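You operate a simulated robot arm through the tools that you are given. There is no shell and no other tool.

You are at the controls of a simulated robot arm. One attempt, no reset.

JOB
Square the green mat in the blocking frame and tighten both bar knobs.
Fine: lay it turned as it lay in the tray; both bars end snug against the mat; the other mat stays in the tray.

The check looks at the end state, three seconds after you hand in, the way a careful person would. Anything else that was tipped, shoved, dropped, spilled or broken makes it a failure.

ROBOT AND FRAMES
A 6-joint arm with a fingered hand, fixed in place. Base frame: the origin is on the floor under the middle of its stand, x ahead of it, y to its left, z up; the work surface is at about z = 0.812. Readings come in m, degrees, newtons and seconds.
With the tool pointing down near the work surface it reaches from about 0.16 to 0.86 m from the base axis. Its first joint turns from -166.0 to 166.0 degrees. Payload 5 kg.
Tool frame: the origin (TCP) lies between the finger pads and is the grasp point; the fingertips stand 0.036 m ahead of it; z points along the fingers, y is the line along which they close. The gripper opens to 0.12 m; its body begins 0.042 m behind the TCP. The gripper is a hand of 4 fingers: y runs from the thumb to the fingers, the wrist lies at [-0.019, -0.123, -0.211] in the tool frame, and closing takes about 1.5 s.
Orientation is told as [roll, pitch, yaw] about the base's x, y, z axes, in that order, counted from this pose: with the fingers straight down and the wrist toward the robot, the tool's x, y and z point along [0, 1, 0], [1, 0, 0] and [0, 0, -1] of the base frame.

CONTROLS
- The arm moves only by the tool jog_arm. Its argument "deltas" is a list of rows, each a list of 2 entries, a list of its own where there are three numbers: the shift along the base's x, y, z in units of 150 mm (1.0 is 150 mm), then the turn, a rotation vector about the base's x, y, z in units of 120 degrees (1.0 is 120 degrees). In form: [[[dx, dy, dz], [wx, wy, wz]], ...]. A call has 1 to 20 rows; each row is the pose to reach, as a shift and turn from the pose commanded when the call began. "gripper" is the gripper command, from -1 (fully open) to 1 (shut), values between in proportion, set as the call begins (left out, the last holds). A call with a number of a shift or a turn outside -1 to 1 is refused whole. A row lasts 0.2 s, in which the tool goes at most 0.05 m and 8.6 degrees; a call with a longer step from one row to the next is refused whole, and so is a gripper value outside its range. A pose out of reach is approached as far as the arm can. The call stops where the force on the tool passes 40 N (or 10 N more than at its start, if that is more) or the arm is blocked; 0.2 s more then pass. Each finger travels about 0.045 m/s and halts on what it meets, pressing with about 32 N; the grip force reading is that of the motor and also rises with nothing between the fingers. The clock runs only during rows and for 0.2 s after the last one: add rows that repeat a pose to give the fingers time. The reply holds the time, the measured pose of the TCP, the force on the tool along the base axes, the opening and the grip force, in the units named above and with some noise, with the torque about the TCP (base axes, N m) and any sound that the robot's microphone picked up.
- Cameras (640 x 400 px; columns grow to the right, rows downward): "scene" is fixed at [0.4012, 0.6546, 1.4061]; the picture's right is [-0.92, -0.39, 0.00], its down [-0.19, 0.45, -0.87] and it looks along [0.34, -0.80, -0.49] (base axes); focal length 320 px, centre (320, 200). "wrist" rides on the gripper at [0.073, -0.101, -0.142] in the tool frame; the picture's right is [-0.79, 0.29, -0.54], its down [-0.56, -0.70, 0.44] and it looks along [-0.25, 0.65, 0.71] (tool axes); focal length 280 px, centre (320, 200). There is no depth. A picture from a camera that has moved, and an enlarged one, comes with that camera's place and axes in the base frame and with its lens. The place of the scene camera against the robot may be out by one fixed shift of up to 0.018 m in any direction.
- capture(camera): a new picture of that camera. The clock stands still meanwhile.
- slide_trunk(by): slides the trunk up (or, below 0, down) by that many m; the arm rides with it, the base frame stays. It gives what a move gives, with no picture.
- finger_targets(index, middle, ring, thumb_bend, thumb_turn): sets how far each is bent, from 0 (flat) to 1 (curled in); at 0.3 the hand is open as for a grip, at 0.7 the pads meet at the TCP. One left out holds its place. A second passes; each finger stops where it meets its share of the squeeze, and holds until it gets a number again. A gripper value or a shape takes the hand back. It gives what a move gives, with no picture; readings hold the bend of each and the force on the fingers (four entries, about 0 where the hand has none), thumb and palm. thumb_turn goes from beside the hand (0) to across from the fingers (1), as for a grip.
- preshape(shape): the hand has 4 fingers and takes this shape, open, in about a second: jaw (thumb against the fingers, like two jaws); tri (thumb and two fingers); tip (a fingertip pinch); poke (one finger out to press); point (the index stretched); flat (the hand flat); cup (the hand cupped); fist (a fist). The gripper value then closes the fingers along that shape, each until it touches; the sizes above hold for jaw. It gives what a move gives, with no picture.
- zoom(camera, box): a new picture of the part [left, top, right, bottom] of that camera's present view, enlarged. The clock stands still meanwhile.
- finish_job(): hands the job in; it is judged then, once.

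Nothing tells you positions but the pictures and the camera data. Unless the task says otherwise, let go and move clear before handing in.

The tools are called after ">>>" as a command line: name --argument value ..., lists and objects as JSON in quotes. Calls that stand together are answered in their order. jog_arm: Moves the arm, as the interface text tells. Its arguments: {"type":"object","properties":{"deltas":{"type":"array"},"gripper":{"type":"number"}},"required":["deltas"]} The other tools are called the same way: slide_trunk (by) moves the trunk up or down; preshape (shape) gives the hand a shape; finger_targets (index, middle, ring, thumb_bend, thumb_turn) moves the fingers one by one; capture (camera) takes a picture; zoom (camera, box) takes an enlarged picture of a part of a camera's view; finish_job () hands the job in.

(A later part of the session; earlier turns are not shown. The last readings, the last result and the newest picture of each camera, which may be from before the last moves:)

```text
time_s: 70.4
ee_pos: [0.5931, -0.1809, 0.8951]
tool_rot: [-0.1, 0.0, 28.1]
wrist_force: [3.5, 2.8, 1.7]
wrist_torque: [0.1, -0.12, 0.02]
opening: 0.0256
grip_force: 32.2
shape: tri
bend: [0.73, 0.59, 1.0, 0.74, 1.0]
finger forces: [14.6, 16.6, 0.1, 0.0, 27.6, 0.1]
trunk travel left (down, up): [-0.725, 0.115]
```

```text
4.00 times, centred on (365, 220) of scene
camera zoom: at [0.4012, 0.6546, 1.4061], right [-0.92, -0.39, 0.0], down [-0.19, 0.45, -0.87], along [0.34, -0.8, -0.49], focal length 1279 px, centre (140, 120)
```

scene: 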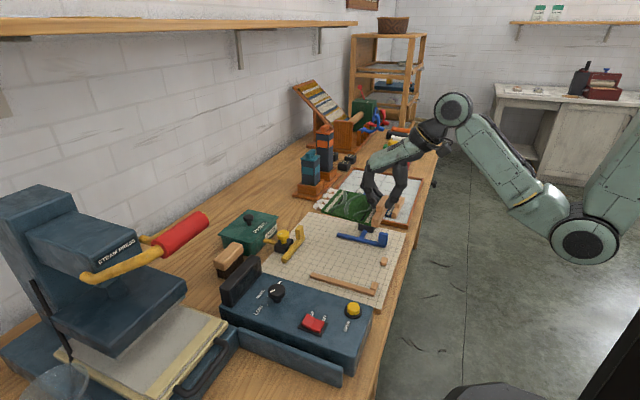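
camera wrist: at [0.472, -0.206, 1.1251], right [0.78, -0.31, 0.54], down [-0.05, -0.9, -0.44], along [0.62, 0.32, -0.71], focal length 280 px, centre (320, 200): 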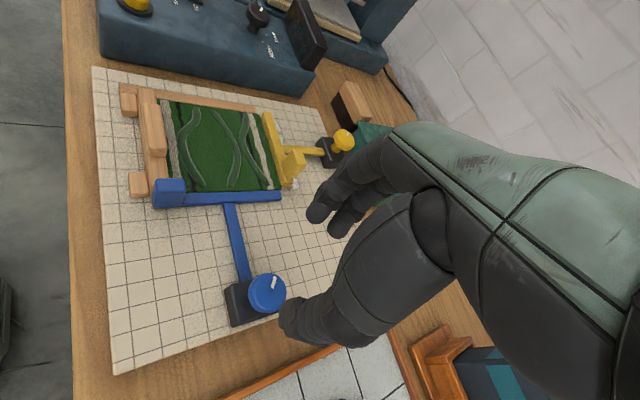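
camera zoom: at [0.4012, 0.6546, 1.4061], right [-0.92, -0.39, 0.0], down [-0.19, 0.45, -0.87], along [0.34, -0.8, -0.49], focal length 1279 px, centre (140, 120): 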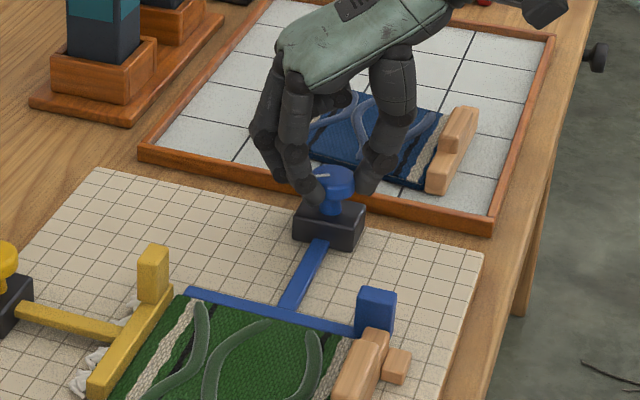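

The knob turns with the hand freely in this direction. Continuing clockwise.

>>> jog_arm --deltas '[[[0, 0, 0], [0, 0, -0.05]], [[0, 0, 0], [0, 0, -0.1]], [[0, 0, 0], [0, 0, -0.15]], [[0, 0, 0], [0, 0, -0.2]], [[0, 0, 0], [0, 0, -0.25]], [[0, 0, 0], [0, 0, -0.25]]]'

>>> zoom --camera "wrist" --box '[200, 150, 400, 350]'

>>> zoom --camera "scene" --box '[310, 170, 420, 270]'

```text
time_s: 71.8
ee_pos: [0.5929, -0.1814, 0.8959]
tool_rot: [0.0, 0.0, -2.0]
wrist_force: [10.7, 1.8, 1.9]
wrist_torque: [0.09, -0.49, 0.03]
opening: 0.0252
grip_force: 32.5
shape: tri
bend: [0.73, 0.58, 1.0, 0.74, 1.0]
finger forces: [17.6, 18.9, 0.1, 0.1, 25.1, 0.0]
trunk travel left (down, up): [-0.725, 0.115]
```

```text
2.00 times, centred on (300, 250) of wrist
camera zoom: at [0.4956, -0.1052, 1.0375], right [0.26, -0.8, 0.54], down [-0.72, -0.54, -0.44], along [0.64, -0.27, -0.71], focal length 561 px, centre (360, 100)
```

zoom: 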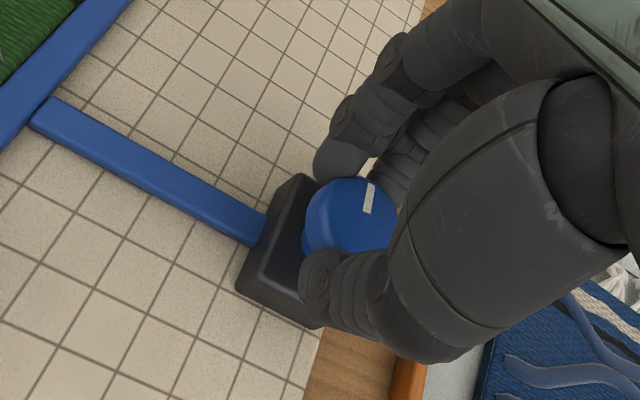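

```text
4.00 times, centred on (365, 220) of scene
camera zoom: at [0.4012, 0.6546, 1.4061], right [-0.92, -0.39, 0.0], down [-0.19, 0.45, -0.87], along [0.34, -0.8, -0.49], focal length 1279 px, centre (140, 120)
```

zoom: 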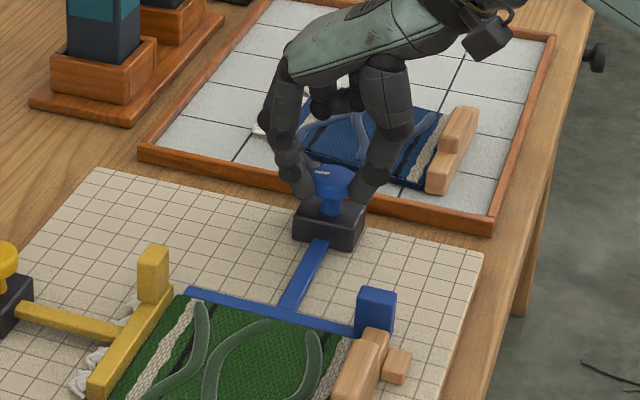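

Knob is following. There's some sideways load (~11 N in x), so I'll shift the hand slightly +x while continuing.

>>> jog_arm --deltas '[[[0.01, 0, 0], [0, 0, 0]], [[0.013, 0, 0], [0, 0, -0.02]], [[0.013, 0, 0], [0, 0, -0.05]], [[0.013, 0, 0], [0, 0, -0.08]], [[0.013, 0, 0], [0, 0, -0.1]], [[0.013, 0, 0], [0, 0, -0.1]]]'

>>> zoom --camera "wrist" --box '[200, 150, 400, 350]'

```text
time_s: 73.2
ee_pos: [0.5945, -0.1815, 0.8953]
tool_rot: [0.0, -0.1, -13.8]
wrist_force: [4.4, 5.0, 2.2]
wrist_torque: [0.1, -0.19, 0.03]
opening: 0.0252
grip_force: 31.3
shape: tri
bend: [0.73, 0.58, 1.0, 0.74, 1.0]
finger forces: [17.1, 15.0, 0.1, 0.1, 28.2, 0.0]
trunk travel left (down, up): [-0.725, 0.115]
```

```text
2.00 times, centred on (300, 250) of wrist
camera zoom: at [0.5148, -0.0868, 1.0376], right [0.09, -0.84, 0.54], down [-0.81, -0.38, -0.44], along [0.57, -0.4, -0.71], focal length 561 px, centre (360, 100)
```

zoom: 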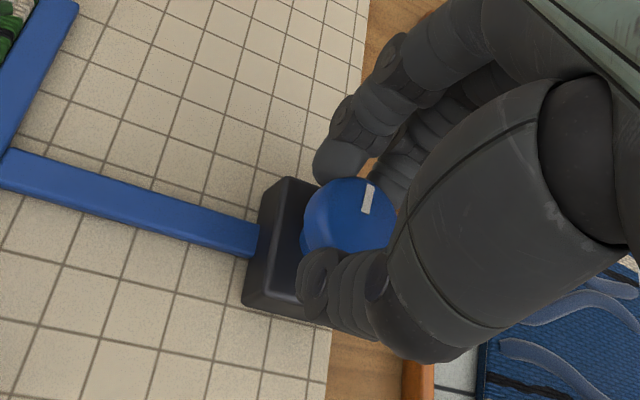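

>>> jog_arm --deltas '[[[0.004, 0.008, 0], [0, 0, -0.04]], [[0.004, 0.008, 0], [0, 0, -0.08]], [[0.004, 0.008, 0], [0, 0, -0.12]], [[0.004, 0.008, 0], [0, 0, -0.16]], [[0.004, 0.008, 0], [0, 0, -0.2]], [[0.004, 0.008, 0], [0, 0, -0.2]]]'

>>> zoom --camera "wrist" --box '[200, 150, 400, 350]'

>>> capture --camera "scene"

```text
time_s: 74.6
ee_pos: [0.5969, -0.1825, 0.8962]
tool_rot: [0.0, 0.0, -37.9]
wrist_force: [10.2, -3.1, 2.3]
wrist_torque: [-0.22, -0.41, 0.02]
opening: 0.0252
grip_force: 31.8
shape: tri
bend: [0.73, 0.58, 1.0, 0.74, 1.0]
finger forces: [17.9, 18.8, 0.0, 0.0, 25.3, 0.0]
trunk travel left (down, up): [-0.725, 0.115]
```

```text
2.00 times, centred on (300, 250) of wrist
camera zoom: at [0.5613, -0.0619, 1.0376], right [-0.26, -0.8, 0.54], down [-0.9, -0.01, -0.44], along [0.36, -0.6, -0.71], focal length 561 px, centre (360, 100)
```

zoom: 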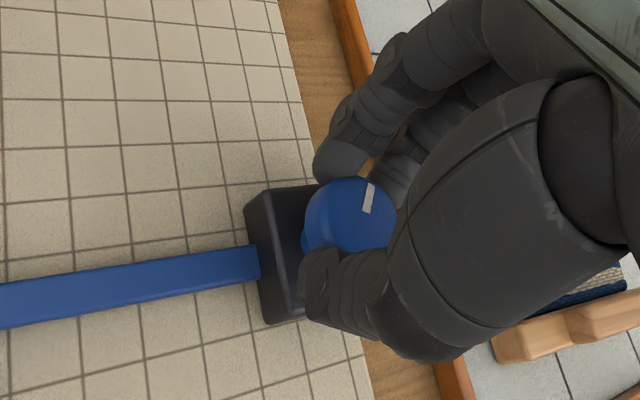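

```text
taken
```

scene: 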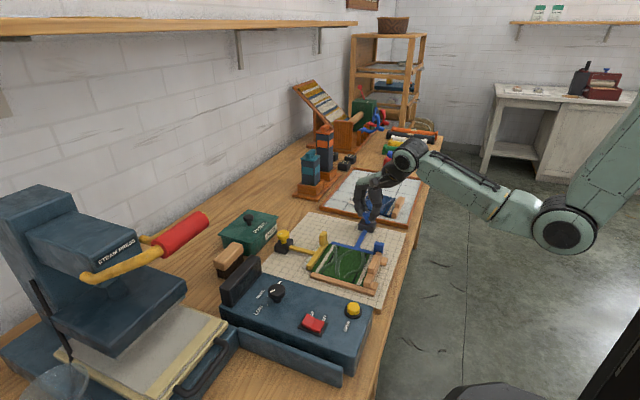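

About 86° turned so far with no stop. Relieving the side load and continuing clockwise.

>>> jog_arm --deltas '[[[0.009, -0.007, 0], [0, 0, -0.02]], [[0.009, -0.007, 0], [0, 0, -0.06]], [[0.009, -0.007, 0], [0, 0, -0.1]], [[0.009, -0.007, 0], [0, 0, -0.14]], [[0.009, -0.007, 0], [0, 0, -0.18]], [[0.009, -0.007, 0], [0, 0, -0.2]], [[0.009, -0.007, 0], [0, 0, -0.2]]]'

>>> zoom --camera "wrist" --box '[200, 150, 400, 350]'

>>> zoom --camera "scene" --box '[310, 130, 450, 250]'

```text
time_s: 76.2
ee_pos: [0.5974, -0.1838, 0.8966]
tool_rot: [0.0, 0.0, -61.9]
wrist_force: [7.5, -3.5, 5.1]
wrist_torque: [-0.22, -0.33, 0.04]
opening: 0.0251
grip_force: 31.9
shape: tri
bend: [0.73, 0.58, 1.0, 0.74, 1.0]
finger forces: [18.3, 17.7, 0.0, 0.0, 27.1, 0.1]
trunk travel left (down, up): [-0.725, 0.115]
```

```text
2.00 times, centred on (300, 250) of wrist
camera zoom: at [0.6141, -0.0589, 1.0376], right [-0.56, -0.63, 0.54], down [-0.82, 0.35, -0.44], along [0.09, -0.69, -0.71], focal length 561 px, centre (360, 100)
```

zoom: 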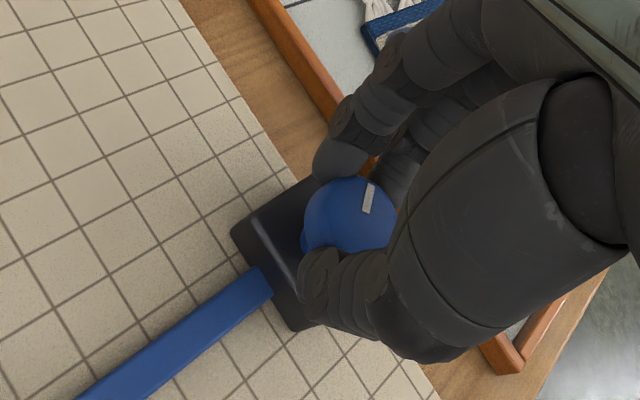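

```text
3.33 times, centred on (380, 190) of scene
camera zoom: at [0.4012, 0.6546, 1.4061], right [-0.92, -0.39, 0.0], down [-0.19, 0.45, -0.87], along [0.34, -0.8, -0.49], focal length 1066 px, centre (120, 233)
```

zoom: 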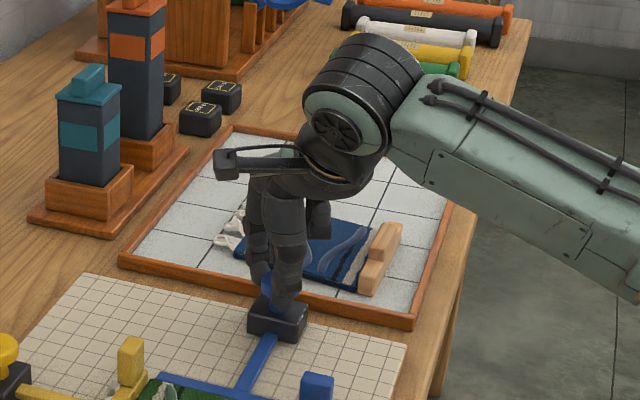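

Still turning without a stop (110° so far). Continuing to about −90°.

>>> jog_arm --deltas '[[[0.006, -0.008, 0], [0, 0, -0.02]], [[0.006, -0.008, 0], [0, 0, -0.06]], [[0.006, -0.008, 0], [0, 0, -0.1]], [[0.006, -0.008, 0], [0, 0, -0.14]], [[0.006, -0.008, 0], [0, 0, -0.18]], [[0.006, -0.008, 0], [0, 0, -0.22]], [[0.006, -0.008, 0], [0, 0, -0.22]]]'

>>> zoom --camera "wrist" --box '[200, 150, 400, 350]'

>>> capture --camera "scene"

```text
time_s: 77.8
ee_pos: [0.6002, -0.1822, 0.8945]
tool_rot: [0.2, -0.1, -88.0]
wrist_force: [23.2, 1.0, 2.9]
wrist_torque: [-0.27, -0.73, 0.59]
opening: 0.0242
grip_force: 32.4
shape: tri
bend: [0.73, 0.56, 1.0, 0.74, 1.0]
finger forces: [26.2, 19.2, 0.1, 0.0, 27.1, 0.0]
trunk travel left (down, up): [-0.725, 0.115]
```

```text
2.00 times, centred on (300, 250) of wrist
camera zoom: at [0.6705, -0.0789, 1.037], right [-0.78, -0.31, 0.54], down [-0.58, 0.68, -0.44], along [-0.23, -0.66, -0.71], focal length 561 px, centre (360, 100)
```

zoom: 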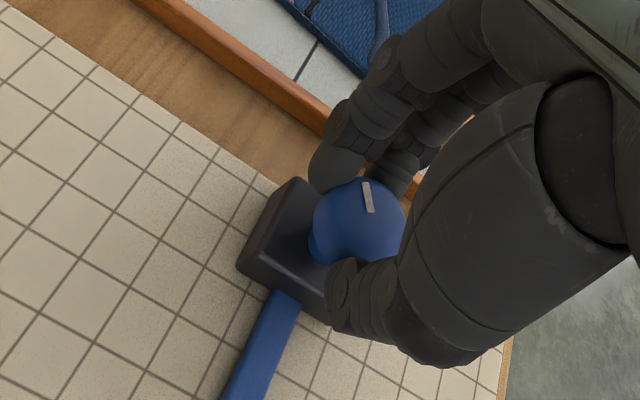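

```text
taken
```

scene: 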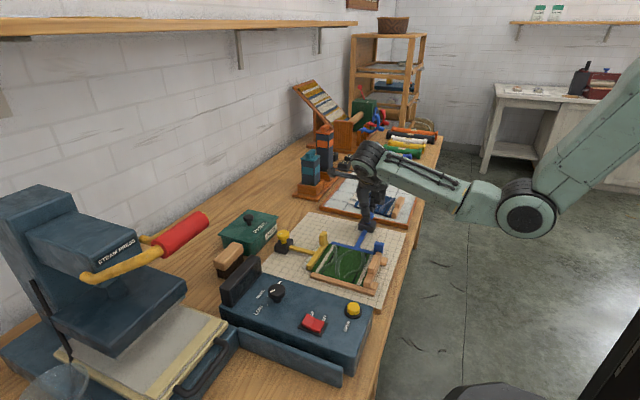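

Torque rose to 0.59 Nm and the knob stopped following the hand — it has hit its tight stop. Releasing and lifting to check.

>>> jog_arm --deltas '[[[0, 0, 0], [0, 0, 0]], [[0, 0, 0], [0, 0, 0]], [[0, 0, 0], [0, 0, 0]], [[0, 0, 0], [0, 0, 0]], [[0, 0, 0], [0, 0, 0]], [[0, 0, 0], [0, 0, 0]]]' --gripper -0.1

>>> zoom --camera "wrist" --box '[200, 150, 400, 350]'

>>> jog_arm --deltas '[[[0, 0, 0.15], [0, 0, 0]], [[0, 0, 0.4], [0, 0, 0]], [[0, 0, 0.65], [0, 0, 0]], [[0, 0, 0.65], [0, 0, 0]]]'

>>> capture --camera "wrist"

>>> zoom --camera "scene" --box '[270, 180, 420, 300]'

```text
time_s: 79.2
ee_pos: [0.5973, -0.1832, 0.8964]
tool_rot: [0.0, 0.1, -88.2]
wrist_force: [0.2, 0.9, -0.4]
wrist_torque: [-0.01, 0.01, 0.0]
opening: 0.0659
grip_force: 0.0
shape: tri
bend: [0.74, 0.43, 0.99, 0.68, 1.0]
finger forces: [0.0, 0.1, 0.1, 0.0, 0.1, 0.0]
trunk travel left (down, up): [-0.725, 0.115]
```

```text
2.00 times, centred on (300, 250) of wrist
camera zoom: at [0.6673, -0.0793, 1.0378], right [-0.78, -0.31, 0.54], down [-0.58, 0.68, -0.44], along [-0.23, -0.66, -0.71], focal length 561 px, centre (360, 100)
```

zoom: 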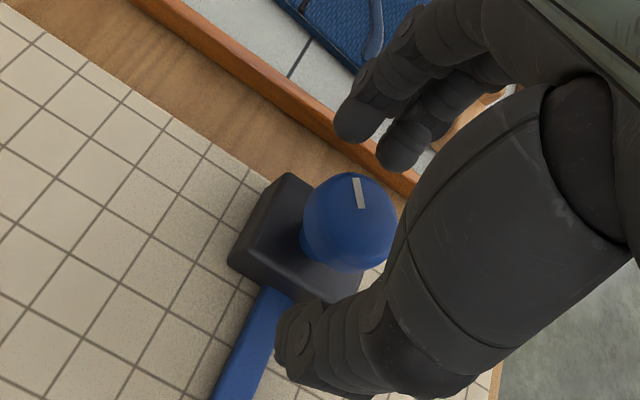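

```text
time_s: 80.2
ee_pos: [0.5989, -0.1831, 0.9932]
tool_rot: [0.1, -0.1, -88.2]
wrist_force: [-0.4, -0.2, -0.8]
wrist_torque: [-0.02, 0.01, 0.0]
opening: 0.0655
grip_force: 0.0
shape: tri
bend: [0.74, 0.43, 0.99, 0.68, 1.0]
finger forces: [0.0, 0.0, 0.0, 0.1, 0.1, 0.0]
trunk travel left (down, up): [-0.725, 0.115]
```

```text
taken
camera wrist: at [0.6688, -0.0795, 1.135], right [-0.78, -0.31, 0.54], down [-0.58, 0.68, -0.44], along [-0.23, -0.66, -0.71], focal length 280 px, centre (320, 200)
```

wrist: 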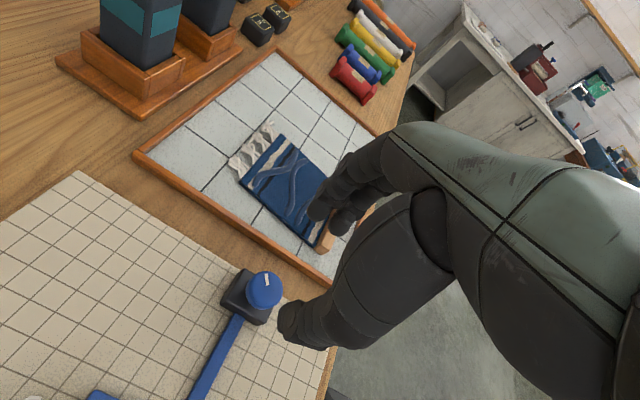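

```text
3.33 times, centred on (345, 240) of scene
camera zoom: at [0.4012, 0.6546, 1.4061], right [-0.92, -0.39, 0.0], down [-0.19, 0.45, -0.87], along [0.34, -0.8, -0.49], focal length 1066 px, centre (237, 67)
```

zoom: 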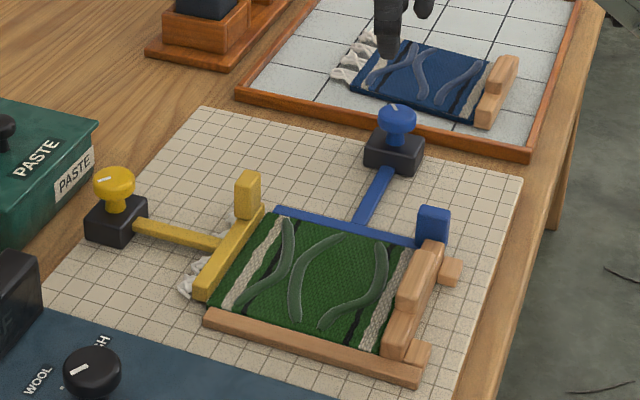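

Blue knob's marker has turned about 120°, and the bar is still snug. Next the yellow knob; moving there while unwinding the hand's yaw back to +48°.

>>> jog_arm --deltas '[[[0.05, 0.05, 0.1], [0, 0, 0.061]], [[0.1, 0.1, 0.2], [0, 0, 0.122]], [[0.15, 0.15, 0.2], [0, 0, 0.183]], [[0.2, 0.2, 0.2], [0, 0, 0.244]], [[0.25, 0.27, 0.2], [0, 0, 0.305]], [[0.3, 0.33, 0.2], [0, 0, 0.366]], [[0.35, 0.39, 0.2], [0, 0, 0.427]], [[0.4, 0.45, 0.2], [0, 0, 0.488]], [[0.45, 0.5, 0.2], [0, 0, 0.549]], [[0.5, 0.55, 0.2], [0, 0, 0.61]], [[0.55, 0.6, 0.2], [0, 0, 0.671]], [[0.6, 0.64, 0.2], [0, 0, 0.733]], [[0.6, 0.64, 0.2], [0, 0, 0.733]]]'

>>> jog_arm --deltas '[[[0.1, 0.1, 0], [0, 0, 0.06]], [[0.2, 0.2, 0], [0, 0, 0.12]], [[0.3, 0.3, 0], [0, 0, 0.18]], [[0.4, 0.4, 0], [0, 0, 0.24]], [[0.5, 0.5, 0], [0, 0, 0.3]], [[0.6, 0.6, 0], [0, 0, 0.36]], [[0.64, 0.64, 0], [0, 0, 0.4]], [[0.64, 0.64, 0], [0, 0, 0.4]]]'

>>> capture --camera "wrist"

>>> capture --camera "scene"

```text
time_s: 83.0
ee_pos: [0.688, -0.0874, 1.0235]
tool_rot: [0.1, 0.1, -0.2]
wrist_force: [0.0, 0.0, 0.7]
wrist_torque: [0.01, -0.01, -0.01]
opening: 0.0655
grip_force: 0.0
shape: tri
bend: [0.74, 0.43, 0.99, 0.68, 1.0]
finger forces: [0.0, 0.0, 0.1, 0.0, 0.0, 0.0]
trunk travel left (down, up): [-0.725, 0.115]
```

```text
time_s: 84.8
ee_pos: [0.7832, 0.009, 1.0232]
tool_rot: [0.0, 0.0, 47.8]
wrist_force: [0.6, -0.4, 0.1]
wrist_torque: [-0.01, -0.02, -0.04]
opening: 0.0658
grip_force: 0.1
shape: tri
bend: [0.74, 0.43, 0.99, 0.68, 1.0]
finger forces: [0.1, 0.1, 0.0, 0.0, 0.1, 0.0]
trunk travel left (down, up): [-0.725, 0.115]
```

```text
taken
camera wrist: at [0.6619, -0.016, 1.1652], right [0.78, -0.32, 0.54], down [-0.06, -0.89, -0.44], along [0.63, 0.31, -0.71], focal length 280 px, centre (320, 200)
```

wrist: 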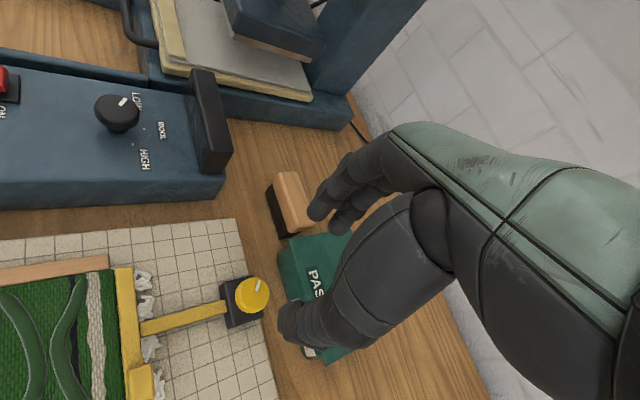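

```text
taken
```

scene: 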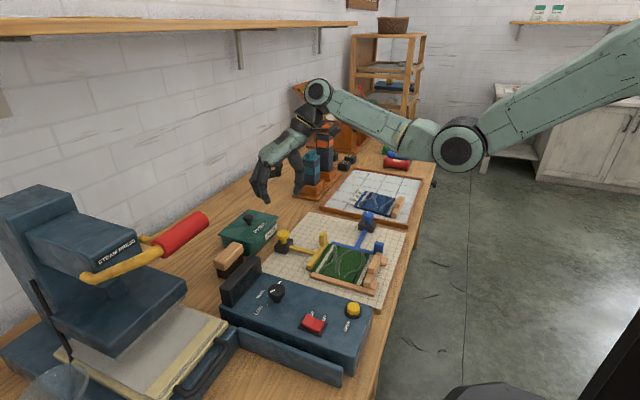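

>>> zoom --camera "wrist" --box '[210, 260, 310, 350]'

>>> zoom --camera "wrist" --box '[100, 220, 280, 400]'

>>> zoom --camera "wrist" --box '[220, 160, 400, 380]'

```text
4.44 times, centred on (260, 305) of wrist
camera zoom: at [0.6619, -0.016, 1.1652], right [0.78, -0.32, 0.54], down [-0.06, -0.89, -0.44], along [0.63, 0.31, -0.71], focal length 1246 px, centre (587, -267)
```

zoom: 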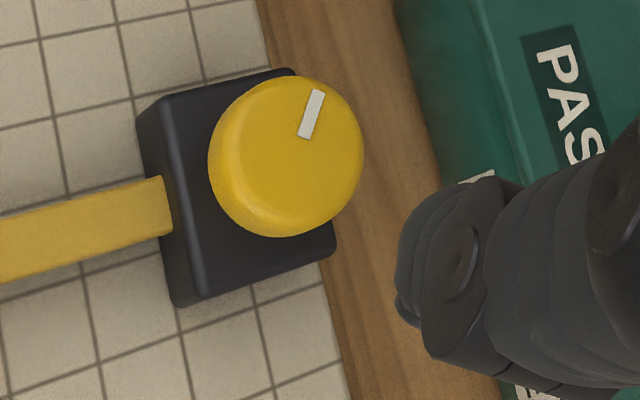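

```text
2.22 times, centred on (190, 310) of wrist
camera zoom: at [0.6619, -0.016, 1.1652], right [0.78, -0.32, 0.54], down [-0.06, -0.89, -0.44], along [0.63, 0.31, -0.71], focal length 623 px, centre (609, -44)
```

zoom: 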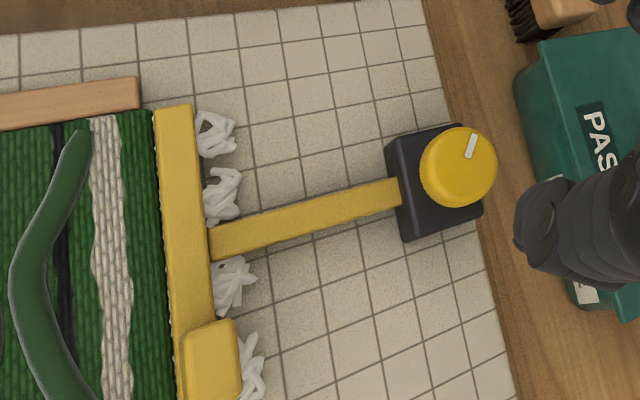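

```text
1.82 times, centred on (310, 270) of wrist
camera zoom: at [0.6619, -0.016, 1.1652], right [0.78, -0.32, 0.54], down [-0.06, -0.89, -0.44], along [0.63, 0.31, -0.71], focal length 510 px, centre (338, 73)
```

zoom: 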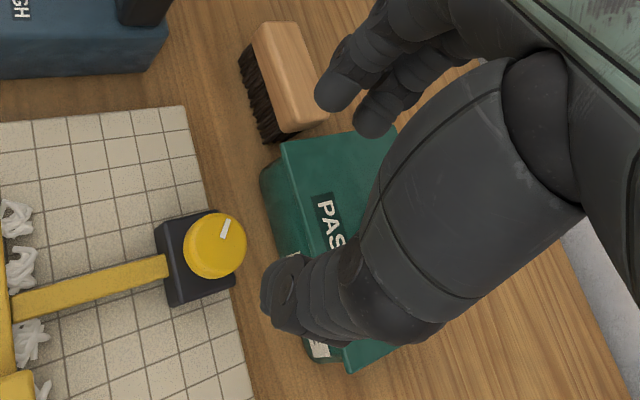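

Yellow knob centre ≈(0.7845, 0.009), and the paste box face is beyond x≈0.835 — enough room. Descending around the yellow knob.

>>> jog_arm --deltas '[[[0.007, 0, -0.2], [0, 0, 0]], [[0.007, 0, -0.4], [0, 0, 0]], [[0.007, 0, -0.6], [0, 0, 0]], [[0.007, 0, -0.65], [0, 0, 0]], [[0.007, 0, -0.65], [0, 0, 0]]]'

>>> zoom --camera "wrist" --box '[220, 170, 400, 350]'

>>> zoom --camera "scene" --box '[220, 170, 340, 270]'

```text
time_s: 86.0
ee_pos: [0.7838, 0.0103, 0.9243]
tool_rot: [0.0, 0.0, 47.8]
wrist_force: [-0.3, 0.5, 0.3]
wrist_torque: [-0.01, -0.01, -0.01]
opening: 0.0656
grip_force: 0.1
shape: tri
bend: [0.74, 0.43, 0.99, 0.68, 1.0]
finger forces: [0.0, 0.0, 0.1, 0.0, 0.1, 0.0]
trunk travel left (down, up): [-0.725, 0.115]
```

```text
2.22 times, centred on (310, 260) of wrist
camera zoom: at [0.6621, -0.0161, 1.0661], right [0.78, -0.32, 0.54], down [-0.06, -0.89, -0.44], along [0.63, 0.31, -0.71], focal length 623 px, centre (342, 67)
```

zoom: 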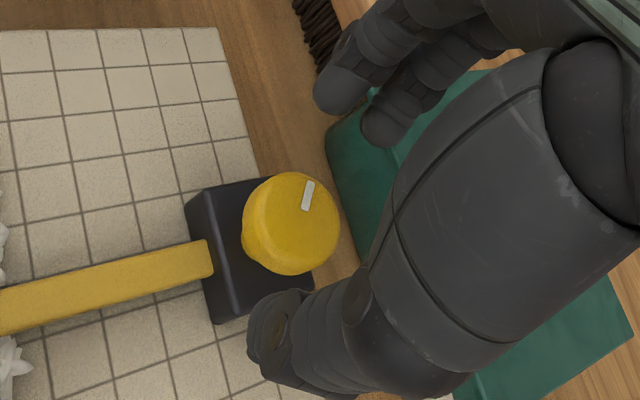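

```text
4.00 times, centred on (280, 220) of scene
camera zoom: at [0.4012, 0.6546, 1.4061], right [-0.92, -0.39, 0.0], down [-0.19, 0.45, -0.87], along [0.34, -0.8, -0.49], focal length 1279 px, centre (480, 120)
```

zoom: 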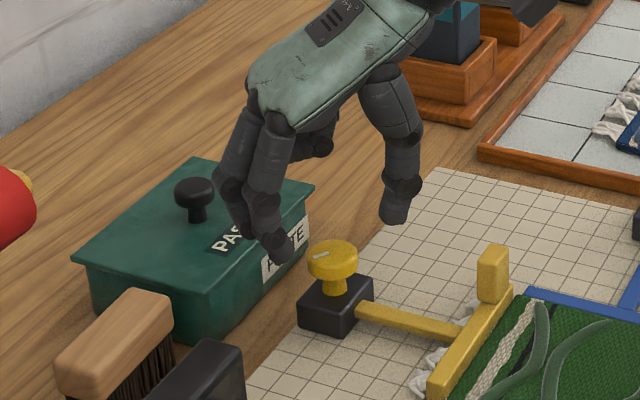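

>>> jog_arm --deltas '[[[0.011, 0.008, -0.06], [0, 0, 0]], [[0.011, 0.008, -0.12], [0, 0, 0]], [[0.011, 0.008, -0.17], [0, 0, 0]], [[0.011, 0.008, -0.192], [0, 0, 0]], [[0.011, 0.008, -0.192], [0, 0, 0]]]'

>>> zoom --camera "wrist" --box '[220, 170, 400, 350]'

>>> zoom --camera "scene" --box '[240, 190, 340, 270]'

```text
time_s: 87.2
ee_pos: [0.7869, 0.0106, 0.8981]
tool_rot: [0.0, 0.0, 47.7]
wrist_force: [0.1, 0.8, -0.2]
wrist_torque: [-0.02, 0.01, -0.03]
opening: 0.0658
grip_force: 0.0
shape: tri
bend: [0.74, 0.43, 0.99, 0.68, 1.0]
finger forces: [0.1, 0.0, 0.1, 0.0, 0.0, 0.1]
trunk travel left (down, up): [-0.725, 0.115]
```

```text
2.22 times, centred on (310, 260) of wrist
camera zoom: at [0.6646, -0.0154, 1.039], right [0.78, -0.32, 0.54], down [-0.06, -0.89, -0.44], along [0.63, 0.31, -0.71], focal length 623 px, centre (342, 67)
```

zoom: 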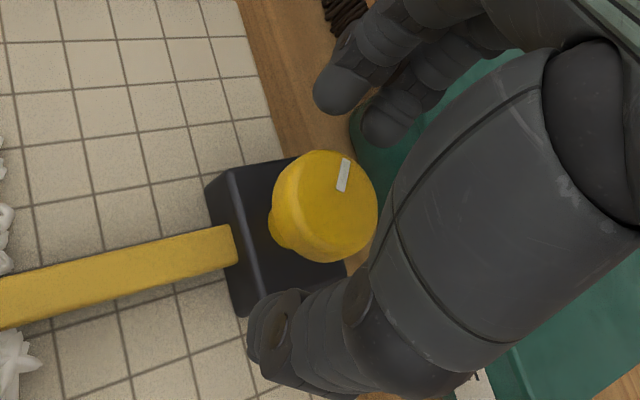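

```text
5.00 times, centred on (290, 230) of scene
camera zoom: at [0.4012, 0.6546, 1.4061], right [-0.92, -0.39, 0.0], down [-0.19, 0.45, -0.87], along [0.34, -0.8, -0.49], focal length 1599 px, centre (470, 50)
```

zoom: 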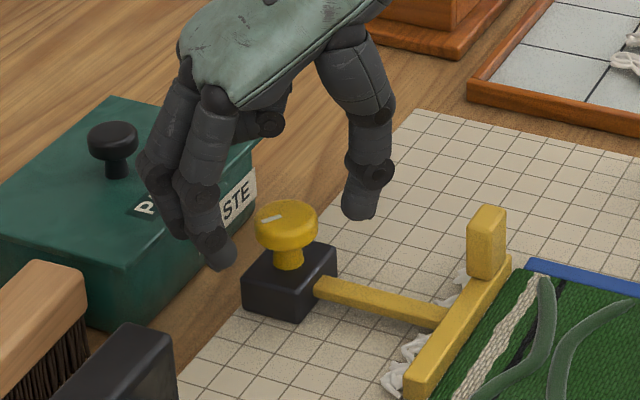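

>>> jog_arm --deltas '[[[0.01, 0.007, -0.015], [0, 0, 0]], [[0.01, 0.007, -0.015], [0, 0, 0]]]'

>>> jog_arm --deltas '[[[0, 0, 0], [0, 0, 0]], [[0, 0, 0], [0, 0, 0]], [[0, 0, 0], [0, 0, 0]], [[0, 0, 0], [0, 0, 0]], [[0, 0, 0], [0, 0, 0]], [[0, 0, 0], [0, 0, 0]], [[0, 0, 0], [0, 0, 0]]]' --gripper 1.0

>>> zoom --camera "wrist" --box '[220, 170, 400, 350]'

>>> zoom --camera "scene" --box '[240, 190, 340, 270]'

```text
time_s: 87.8
ee_pos: [0.7878, 0.0112, 0.8964]
tool_rot: [0.1, 0.0, 47.9]
wrist_force: [0.8, 0.1, -1.1]
wrist_torque: [-0.03, -0.01, -0.03]
opening: 0.0658
grip_force: 0.1
shape: tri
bend: [0.74, 0.43, 0.99, 0.68, 1.0]
finger forces: [0.1, 0.0, 0.0, 0.0, 0.1, 0.0]
trunk travel left (down, up): [-0.725, 0.115]
```

```text
time_s: 89.4
ee_pos: [0.7888, 0.0107, 0.8949]
tool_rot: [0.0, 0.0, 47.8]
wrist_force: [-1.0, -0.2, -0.4]
wrist_torque: [-0.06, 0.02, 0.0]
opening: 0.0266
grip_force: 32.0
shape: tri
bend: [0.73, 0.6, 1.0, 0.74, 1.0]
finger forces: [12.7, 13.5, 0.0, 0.0, 28.7, 0.0]
trunk travel left (down, up): [-0.725, 0.115]
```

```text
2.22 times, centred on (310, 260) of wrist
camera zoom: at [0.666, -0.0147, 1.0369], right [0.78, -0.32, 0.54], down [-0.06, -0.89, -0.44], along [0.63, 0.31, -0.71], focal length 623 px, centre (342, 67)
```

zoom: 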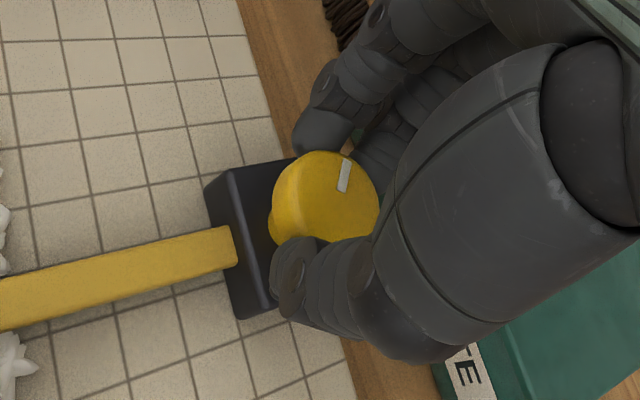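

```text
5.00 times, centred on (290, 230) of scene
camera zoom: at [0.4012, 0.6546, 1.4061], right [-0.92, -0.39, 0.0], down [-0.19, 0.45, -0.87], along [0.34, -0.8, -0.49], focal length 1599 px, centre (470, 50)
```

zoom: 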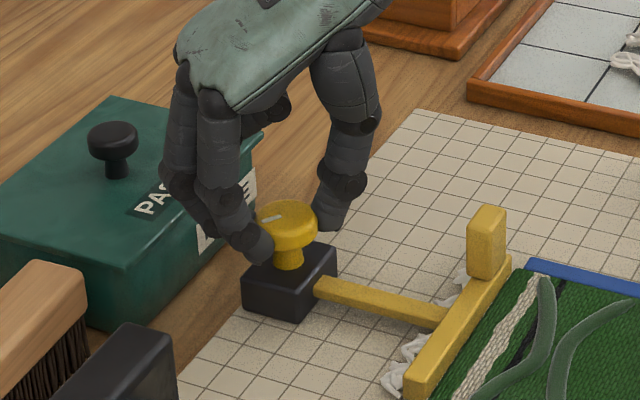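

Good grip on the yellow knob. Turning clockwise in increments, watching the paste box clearance and side load.

>>> jog_arm --deltas '[[[0, 0, 0], [0, 0, -0.04]], [[0, 0, 0], [0, 0, -0.08]], [[0, 0, 0], [0, 0, -0.12]], [[0, 0, 0], [0, 0, -0.16]], [[0, 0, 0], [0, 0, -0.2]], [[0, 0, 0], [0, 0, -0.2]]]'

>>> zoom --camera "wrist" --box '[220, 150, 400, 350]'

>>> zoom --camera "scene" --box '[240, 190, 340, 270]'

```text
time_s: 90.8
ee_pos: [0.7881, 0.0094, 0.8945]
tool_rot: [-0.1, 0.0, 23.7]
wrist_force: [-1.2, 0.2, 1.8]
wrist_torque: [-0.05, 0.06, -0.04]
opening: 0.0262
grip_force: 32.1
shape: tri
bend: [0.73, 0.6, 1.0, 0.74, 1.0]
finger forces: [12.9, 14.0, 0.0, 0.1, 29.1, 0.0]
trunk travel left (down, up): [-0.725, 0.115]
```

```text
2.00 times, centred on (310, 250) of wrist
camera zoom: at [0.6664, 0.037, 1.0369], right [0.58, -0.61, 0.54], down [-0.42, -0.79, -0.44], along [0.7, 0.03, -0.71], focal length 561 px, centre (340, 100)
```

zoom: 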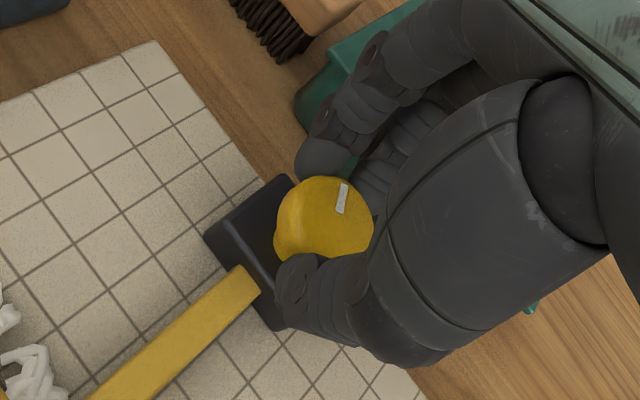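

```text
5.00 times, centred on (290, 230) of scene
camera zoom: at [0.4012, 0.6546, 1.4061], right [-0.92, -0.39, 0.0], down [-0.19, 0.45, -0.87], along [0.34, -0.8, -0.49], focal length 1599 px, centre (470, 50)
```

zoom: 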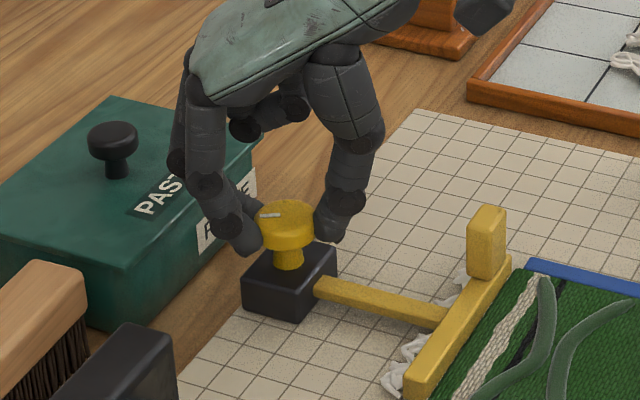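

The knob turns with almost no side load. Continuing clockwise.

>>> jog_arm --deltas '[[[0, 0, 0], [0, 0, -0.04]], [[0, 0, 0], [0, 0, -0.08]], [[0, 0, 0], [0, 0, -0.12]], [[0, 0, 0], [0, 0, -0.16]], [[0, 0, 0], [0, 0, -0.2]], [[0, 0, 0], [0, 0, -0.2]]]'

>>> zoom --camera "wrist" --box '[220, 150, 400, 350]'

>>> zoom --camera "scene" --box '[240, 190, 340, 270]'

```text
time_s: 92.2
ee_pos: [0.7885, 0.0121, 0.8949]
tool_rot: [-0.1, 0.0, -0.3]
wrist_force: [1.7, -2.2, 3.4]
wrist_torque: [-0.07, -0.09, 0.0]
opening: 0.0264
grip_force: 32.5
shape: tri
bend: [0.73, 0.6, 1.0, 0.74, 1.0]
finger forces: [13.4, 17.2, 0.1, 0.0, 28.6, 0.0]
trunk travel left (down, up): [-0.725, 0.115]
```

```text
2.00 times, centred on (310, 250) of wrist
camera zoom: at [0.6873, 0.0844, 1.0367], right [0.28, -0.79, 0.54], down [-0.7, -0.56, -0.44], along [0.65, -0.26, -0.71], focal length 561 px, centre (340, 100)
```

zoom: 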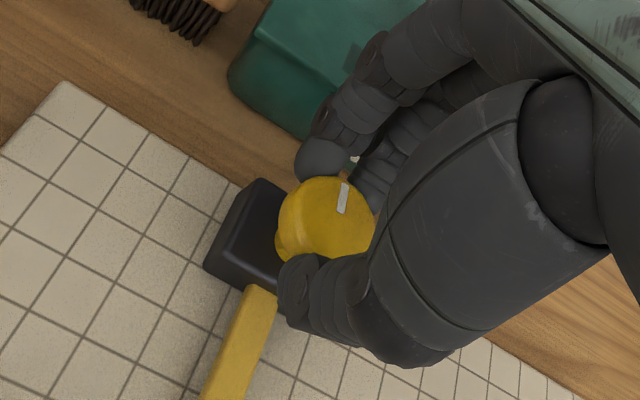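

```text
5.00 times, centred on (290, 230) of scene
camera zoom: at [0.4012, 0.6546, 1.4061], right [-0.92, -0.39, 0.0], down [-0.19, 0.45, -0.87], along [0.34, -0.8, -0.49], focal length 1599 px, centre (470, 50)
```

zoom: 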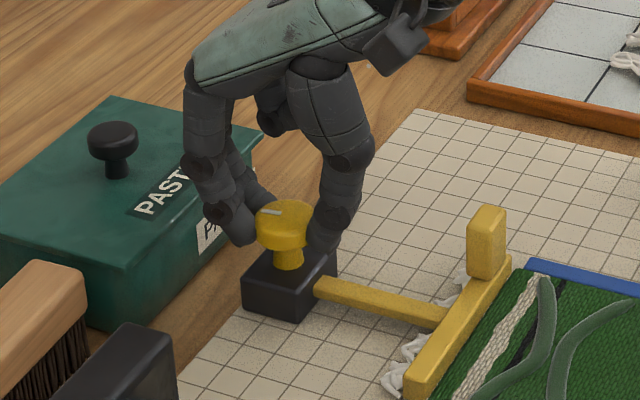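

48° turned, clear of the box. Continuing.

>>> jog_arm --deltas '[[[0.002, -0.002, 0], [0, 0, -0.04]], [[0.002, -0.002, 0], [0, 0, -0.08]], [[0.002, -0.002, 0], [0, 0, -0.12]], [[0.002, -0.002, 0], [0, 0, -0.16]], [[0.002, -0.002, 0], [0, 0, -0.2]], [[0.002, -0.002, 0], [0, 0, -0.24]], [[0.002, -0.002, 0], [0, 0, -0.28]], [[0.002, -0.002, 0], [0, 0, -0.28]]]'

>>> zoom --camera "wrist" --box '[220, 150, 400, 350]'

>>> zoom --camera "scene" --box '[220, 150, 340, 270]'

```text
time_s: 94.0
ee_pos: [0.7882, 0.0104, 0.8952]
tool_rot: [0.0, 0.0, -33.9]
wrist_force: [3.6, -3.0, 6.0]
wrist_torque: [-0.09, -0.15, -0.03]
opening: 0.0264
grip_force: 32.4
shape: tri
bend: [0.73, 0.6, 1.0, 0.74, 1.0]
finger forces: [16.1, 18.0, 0.0, 0.0, 28.6, 0.0]
trunk travel left (down, up): [-0.725, 0.115]
```

```text
2.00 times, centred on (310, 250) of wrist
camera zoom: at [0.7447, 0.1273, 1.0368], right [-0.2, -0.82, 0.54], down [-0.89, -0.07, -0.44], along [0.4, -0.57, -0.71], focal length 561 px, centre (340, 100)
```

zoom: 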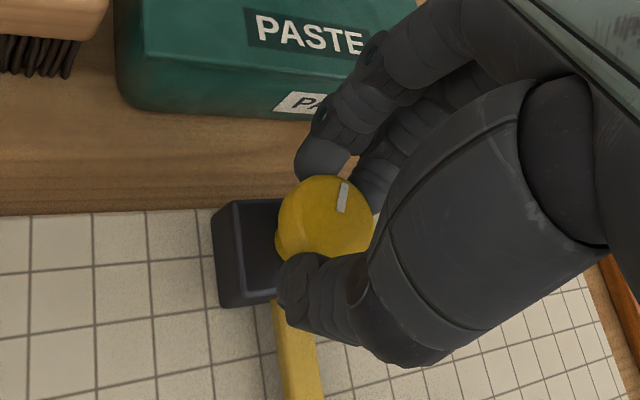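

```text
3.33 times, centred on (280, 210) of scene
camera zoom: at [0.4012, 0.6546, 1.4061], right [-0.92, -0.39, 0.0], down [-0.19, 0.45, -0.87], along [0.34, -0.8, -0.49], focal length 1066 px, centre (453, 167)
```

zoom: 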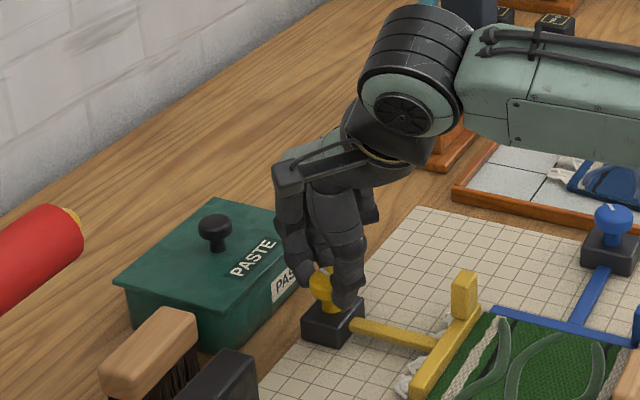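

>>> jog_arm --deltas '[[[0.004, -0.004, 0], [0, 0, -0.04]], [[0.004, -0.004, 0], [0, 0, -0.08]], [[0.004, -0.004, 0], [0, 0, -0.12]], [[0.004, -0.004, 0], [0, 0, -0.16]], [[0.004, -0.004, 0], [0, 0, -0.2]], [[0.004, -0.004, 0], [0, 0, -0.24]], [[0.004, -0.004, 0], [0, 0, -0.24]]]'

>>> zoom --camera "wrist" --box '[220, 150, 400, 350]'

```text
time_s: 95.6
ee_pos: [0.7875, 0.0098, 0.8963]
tool_rot: [-0.1, 0.0, -62.8]
wrist_force: [0.6, -2.0, 7.5]
wrist_torque: [-0.09, -0.04, 0.0]
opening: 0.0265
grip_force: 31.7
shape: tri
bend: [0.73, 0.6, 1.0, 0.74, 1.0]
finger forces: [15.4, 17.4, 0.0, 0.0, 29.3, 0.1]
trunk travel left (down, up): [-0.725, 0.115]
```

```text
2.00 times, centred on (310, 250) of wrist
camera zoom: at [0.8065, 0.1332, 1.0369], right [-0.57, -0.62, 0.54], down [-0.82, 0.37, -0.44], along [0.08, -0.7, -0.71], focal length 561 px, centre (340, 100)
```

zoom: 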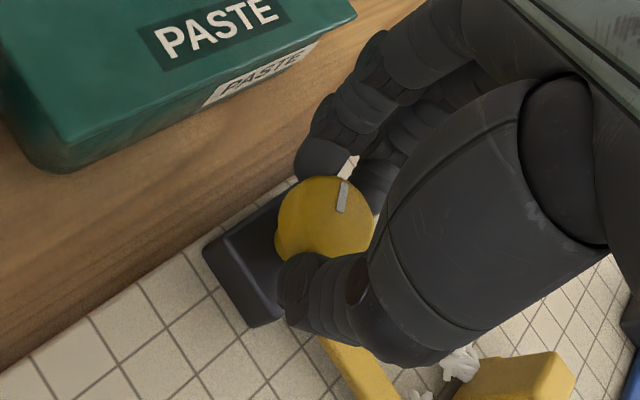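

110° turned; continuing until it stops.

>>> jog_arm --deltas '[[[0, 0, 0], [0, 0, -0.04]], [[0, 0, 0], [0, 0, -0.08]], [[0, 0, 0], [0, 0, -0.12]], [[0, 0, 0], [0, 0, -0.16]], [[0, 0, 0], [0, 0, -0.2]], [[0, 0, 0], [0, 0, -0.22]], [[0, 0, 0], [0, 0, -0.22]]]'

>>> zoom --camera "wrist" --box '[220, 150, 400, 350]'

```text
time_s: 97.2
ee_pos: [0.7604, 0.0091, 0.9059]
tool_rot: [-0.1, 0.0, -89.2]
wrist_force: [-4.4, -3.8, 1.2]
wrist_torque: [-0.18, 0.11, -0.11]
opening: 0.0192
grip_force: 31.9
shape: tri
bend: [0.74, 0.74, 1.0, 0.85, 1.0]
finger forces: [0.0, 0.1, 0.0, 0.0, 0.1, 0.1]
out of reach, approached as far as the arm can: row 3, 4, 5, 6, 7
trunk travel left (down, up): [-0.725, 0.115]
```

```text
2.00 times, centred on (310, 250) of wrist
camera zoom: at [0.8325, 0.111, 1.0471], right [-0.78, -0.3, 0.54], down [-0.57, 0.69, -0.44], along [-0.24, -0.66, -0.71], focal length 561 px, centre (340, 100)
```

zoom: 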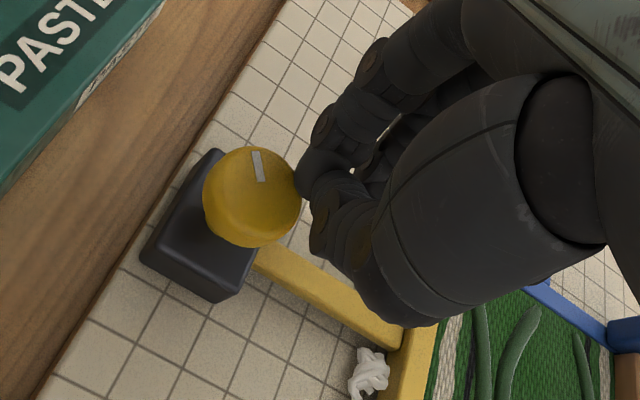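

At that yaw the arm ran out of reach and the hand slipped off the knob sideways. I'll lift straight up from where the hand actually is, then check the knob and bar.

>>> jog_arm --deltas '[[[-0.19, 0, 0.07], [0, 0, -0.22]], [[-0.19, 0, 0.25], [0, 0, -0.2]], [[-0.19, 0, 0.5], [0, 0, -0.16]], [[-0.19, 0, 0.75], [0, 0, -0.1]], [[-0.19, 0, 0.75], [0, 0, -0.05]], [[-0.19, 0, 0.75], [0, 0, 0]]]'

>>> capture --camera "wrist"

>>> zoom --camera "scene" --box '[230, 190, 420, 300]'

```text
refused: row 1 steps farther than a row can; nothing moved
```

```text
taken
camera wrist: at [0.8325, 0.111, 1.0471], right [-0.78, -0.3, 0.54], down [-0.57, 0.69, -0.44], along [-0.24, -0.66, -0.71], focal length 280 px, centre (320, 200)
```

wrist: 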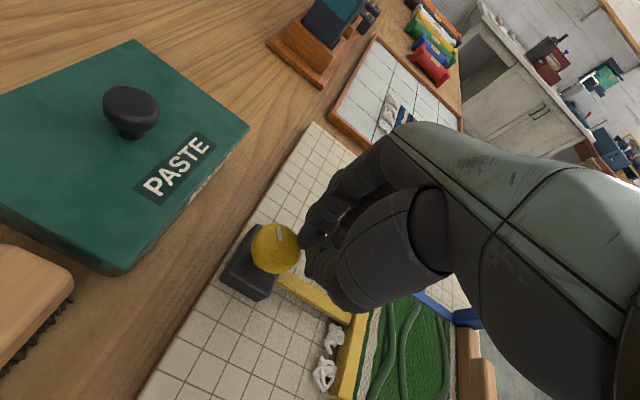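

```text
3.37 times, centred on (325, 245) of scene
camera zoom: at [0.4012, 0.6546, 1.4061], right [-0.92, -0.39, 0.0], down [-0.19, 0.45, -0.87], along [0.34, -0.8, -0.49], focal length 1077 px, centre (303, 48)
```

zoom: 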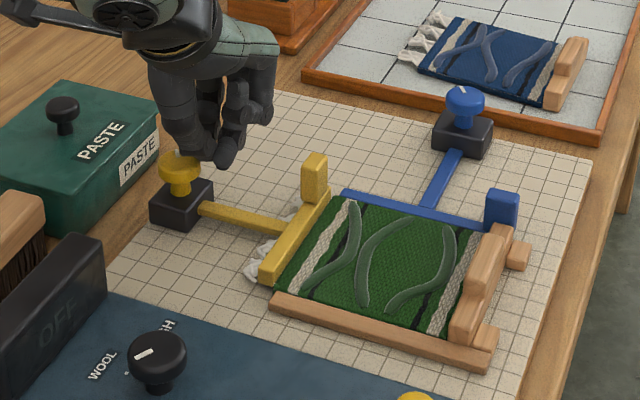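

>>> jog_arm --deltas '[[[-0.19, 0, 0.07], [0, 0, 0]], [[-0.19, 0, 0.25], [0, 0, 0]], [[-0.19, 0, 0.5], [0, 0, 0.05]], [[-0.19, 0, 0.75], [0, 0, 0.1]], [[-0.19, 0, 0.75], [0, 0, 0.16]], [[-0.19, 0, 0.75], [0, 0, 0.22]], [[-0.19, 0, 0.75], [0, 0, 0.22]]]'

>>> capture --camera "wrist"

>>> zoom --camera "scene" --box '[230, 190, 420, 300]'

```text
time_s: 97.7
ee_pos: [0.7084, 0.0036, 0.8767]
tool_rot: [-7.9, -1.8, -88.3]
wrist_force: [18.0, 1.2, -3.4]
wrist_torque: [0.15, -0.31, 0.44]
opening: 0.0193
grip_force: 32.0
shape: tri
bend: [0.74, 0.74, 1.0, 0.85, 1.0]
finger forces: [0.1, 17.7, 0.1, 0.0, 0.0, 0.1]
trunk travel left (down, up): [-0.725, 0.115]
stopped in row 2: the force on the tool passed its limit at 56 N (the readings are from after the stop); the commanded pose is now the measured one
```

```text
taken
camera wrist: at [0.7967, 0.1121, 1.0035], right [-0.7, -0.29, 0.65], down [-0.64, 0.67, -0.38], along [-0.33, -0.68, -0.65], focal length 280 px, centre (320, 200)
```

wrist: 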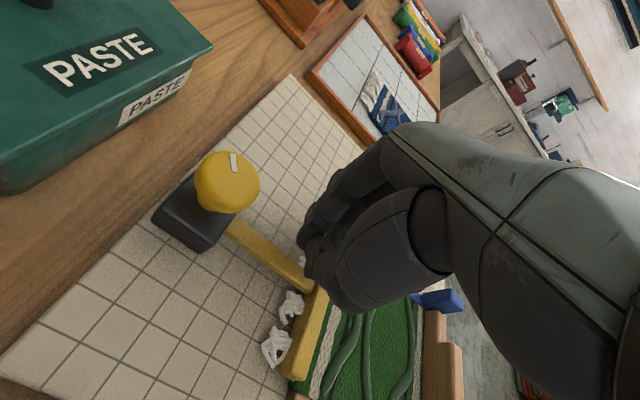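

```text
3.37 times, centred on (325, 245) of scene
camera zoom: at [0.4012, 0.6546, 1.4061], right [-0.92, -0.39, 0.0], down [-0.19, 0.45, -0.87], along [0.34, -0.8, -0.49], focal length 1077 px, centre (303, 48)
```

zoom: 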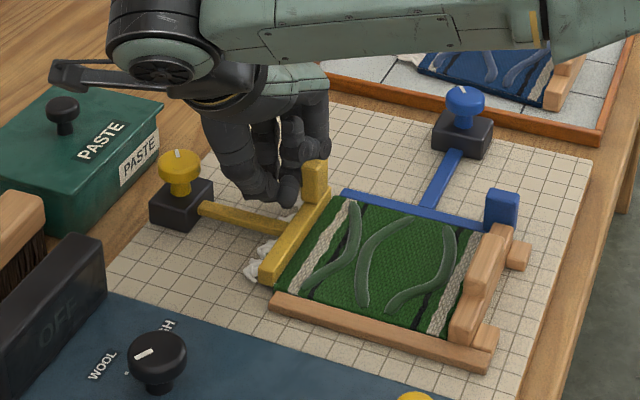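

The arm jumped and came to rest against the yellow bar's rod/tab (stopped by the force limit). I'll move off gently — slightly +x and up — and then inspect everything.

>>> jog_arm --deltas '[[[0.03, 0, 0.03], [0, 0, 0]], [[0.05, 0, 0.08], [0, 0, 0]], [[0.05, 0, 0.08], [0, 0, 0]]]'

>>> zoom --camera "scene" --box '[230, 190, 420, 300]'

```text
time_s: 98.5
ee_pos: [0.7113, 0.0027, 0.8871]
tool_rot: [-8.3, -1.8, -88.4]
wrist_force: [2.7, -0.3, -1.5]
wrist_torque: [0.03, -0.06, 0.04]
opening: 0.019
grip_force: 32.2
shape: tri
bend: [0.74, 0.74, 1.0, 0.85, 1.0]
finger forces: [0.0, 2.5, 0.0, 0.0, 0.1, 0.0]
trunk travel left (down, up): [-0.725, 0.115]
```

```text
3.37 times, centred on (325, 245) of scene
camera zoom: at [0.4012, 0.6546, 1.4061], right [-0.92, -0.39, 0.0], down [-0.19, 0.45, -0.87], along [0.34, -0.8, -0.49], focal length 1077 px, centre (303, 48)
```

zoom: 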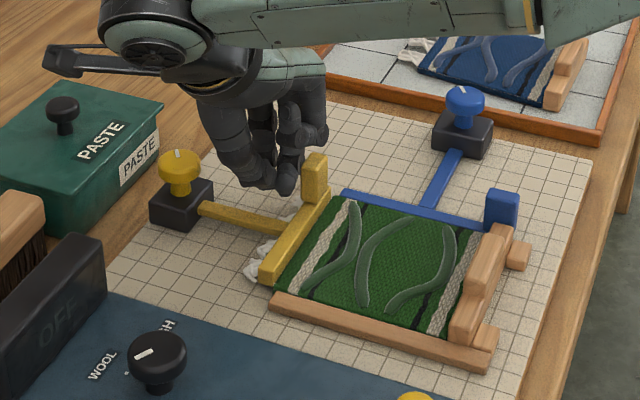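

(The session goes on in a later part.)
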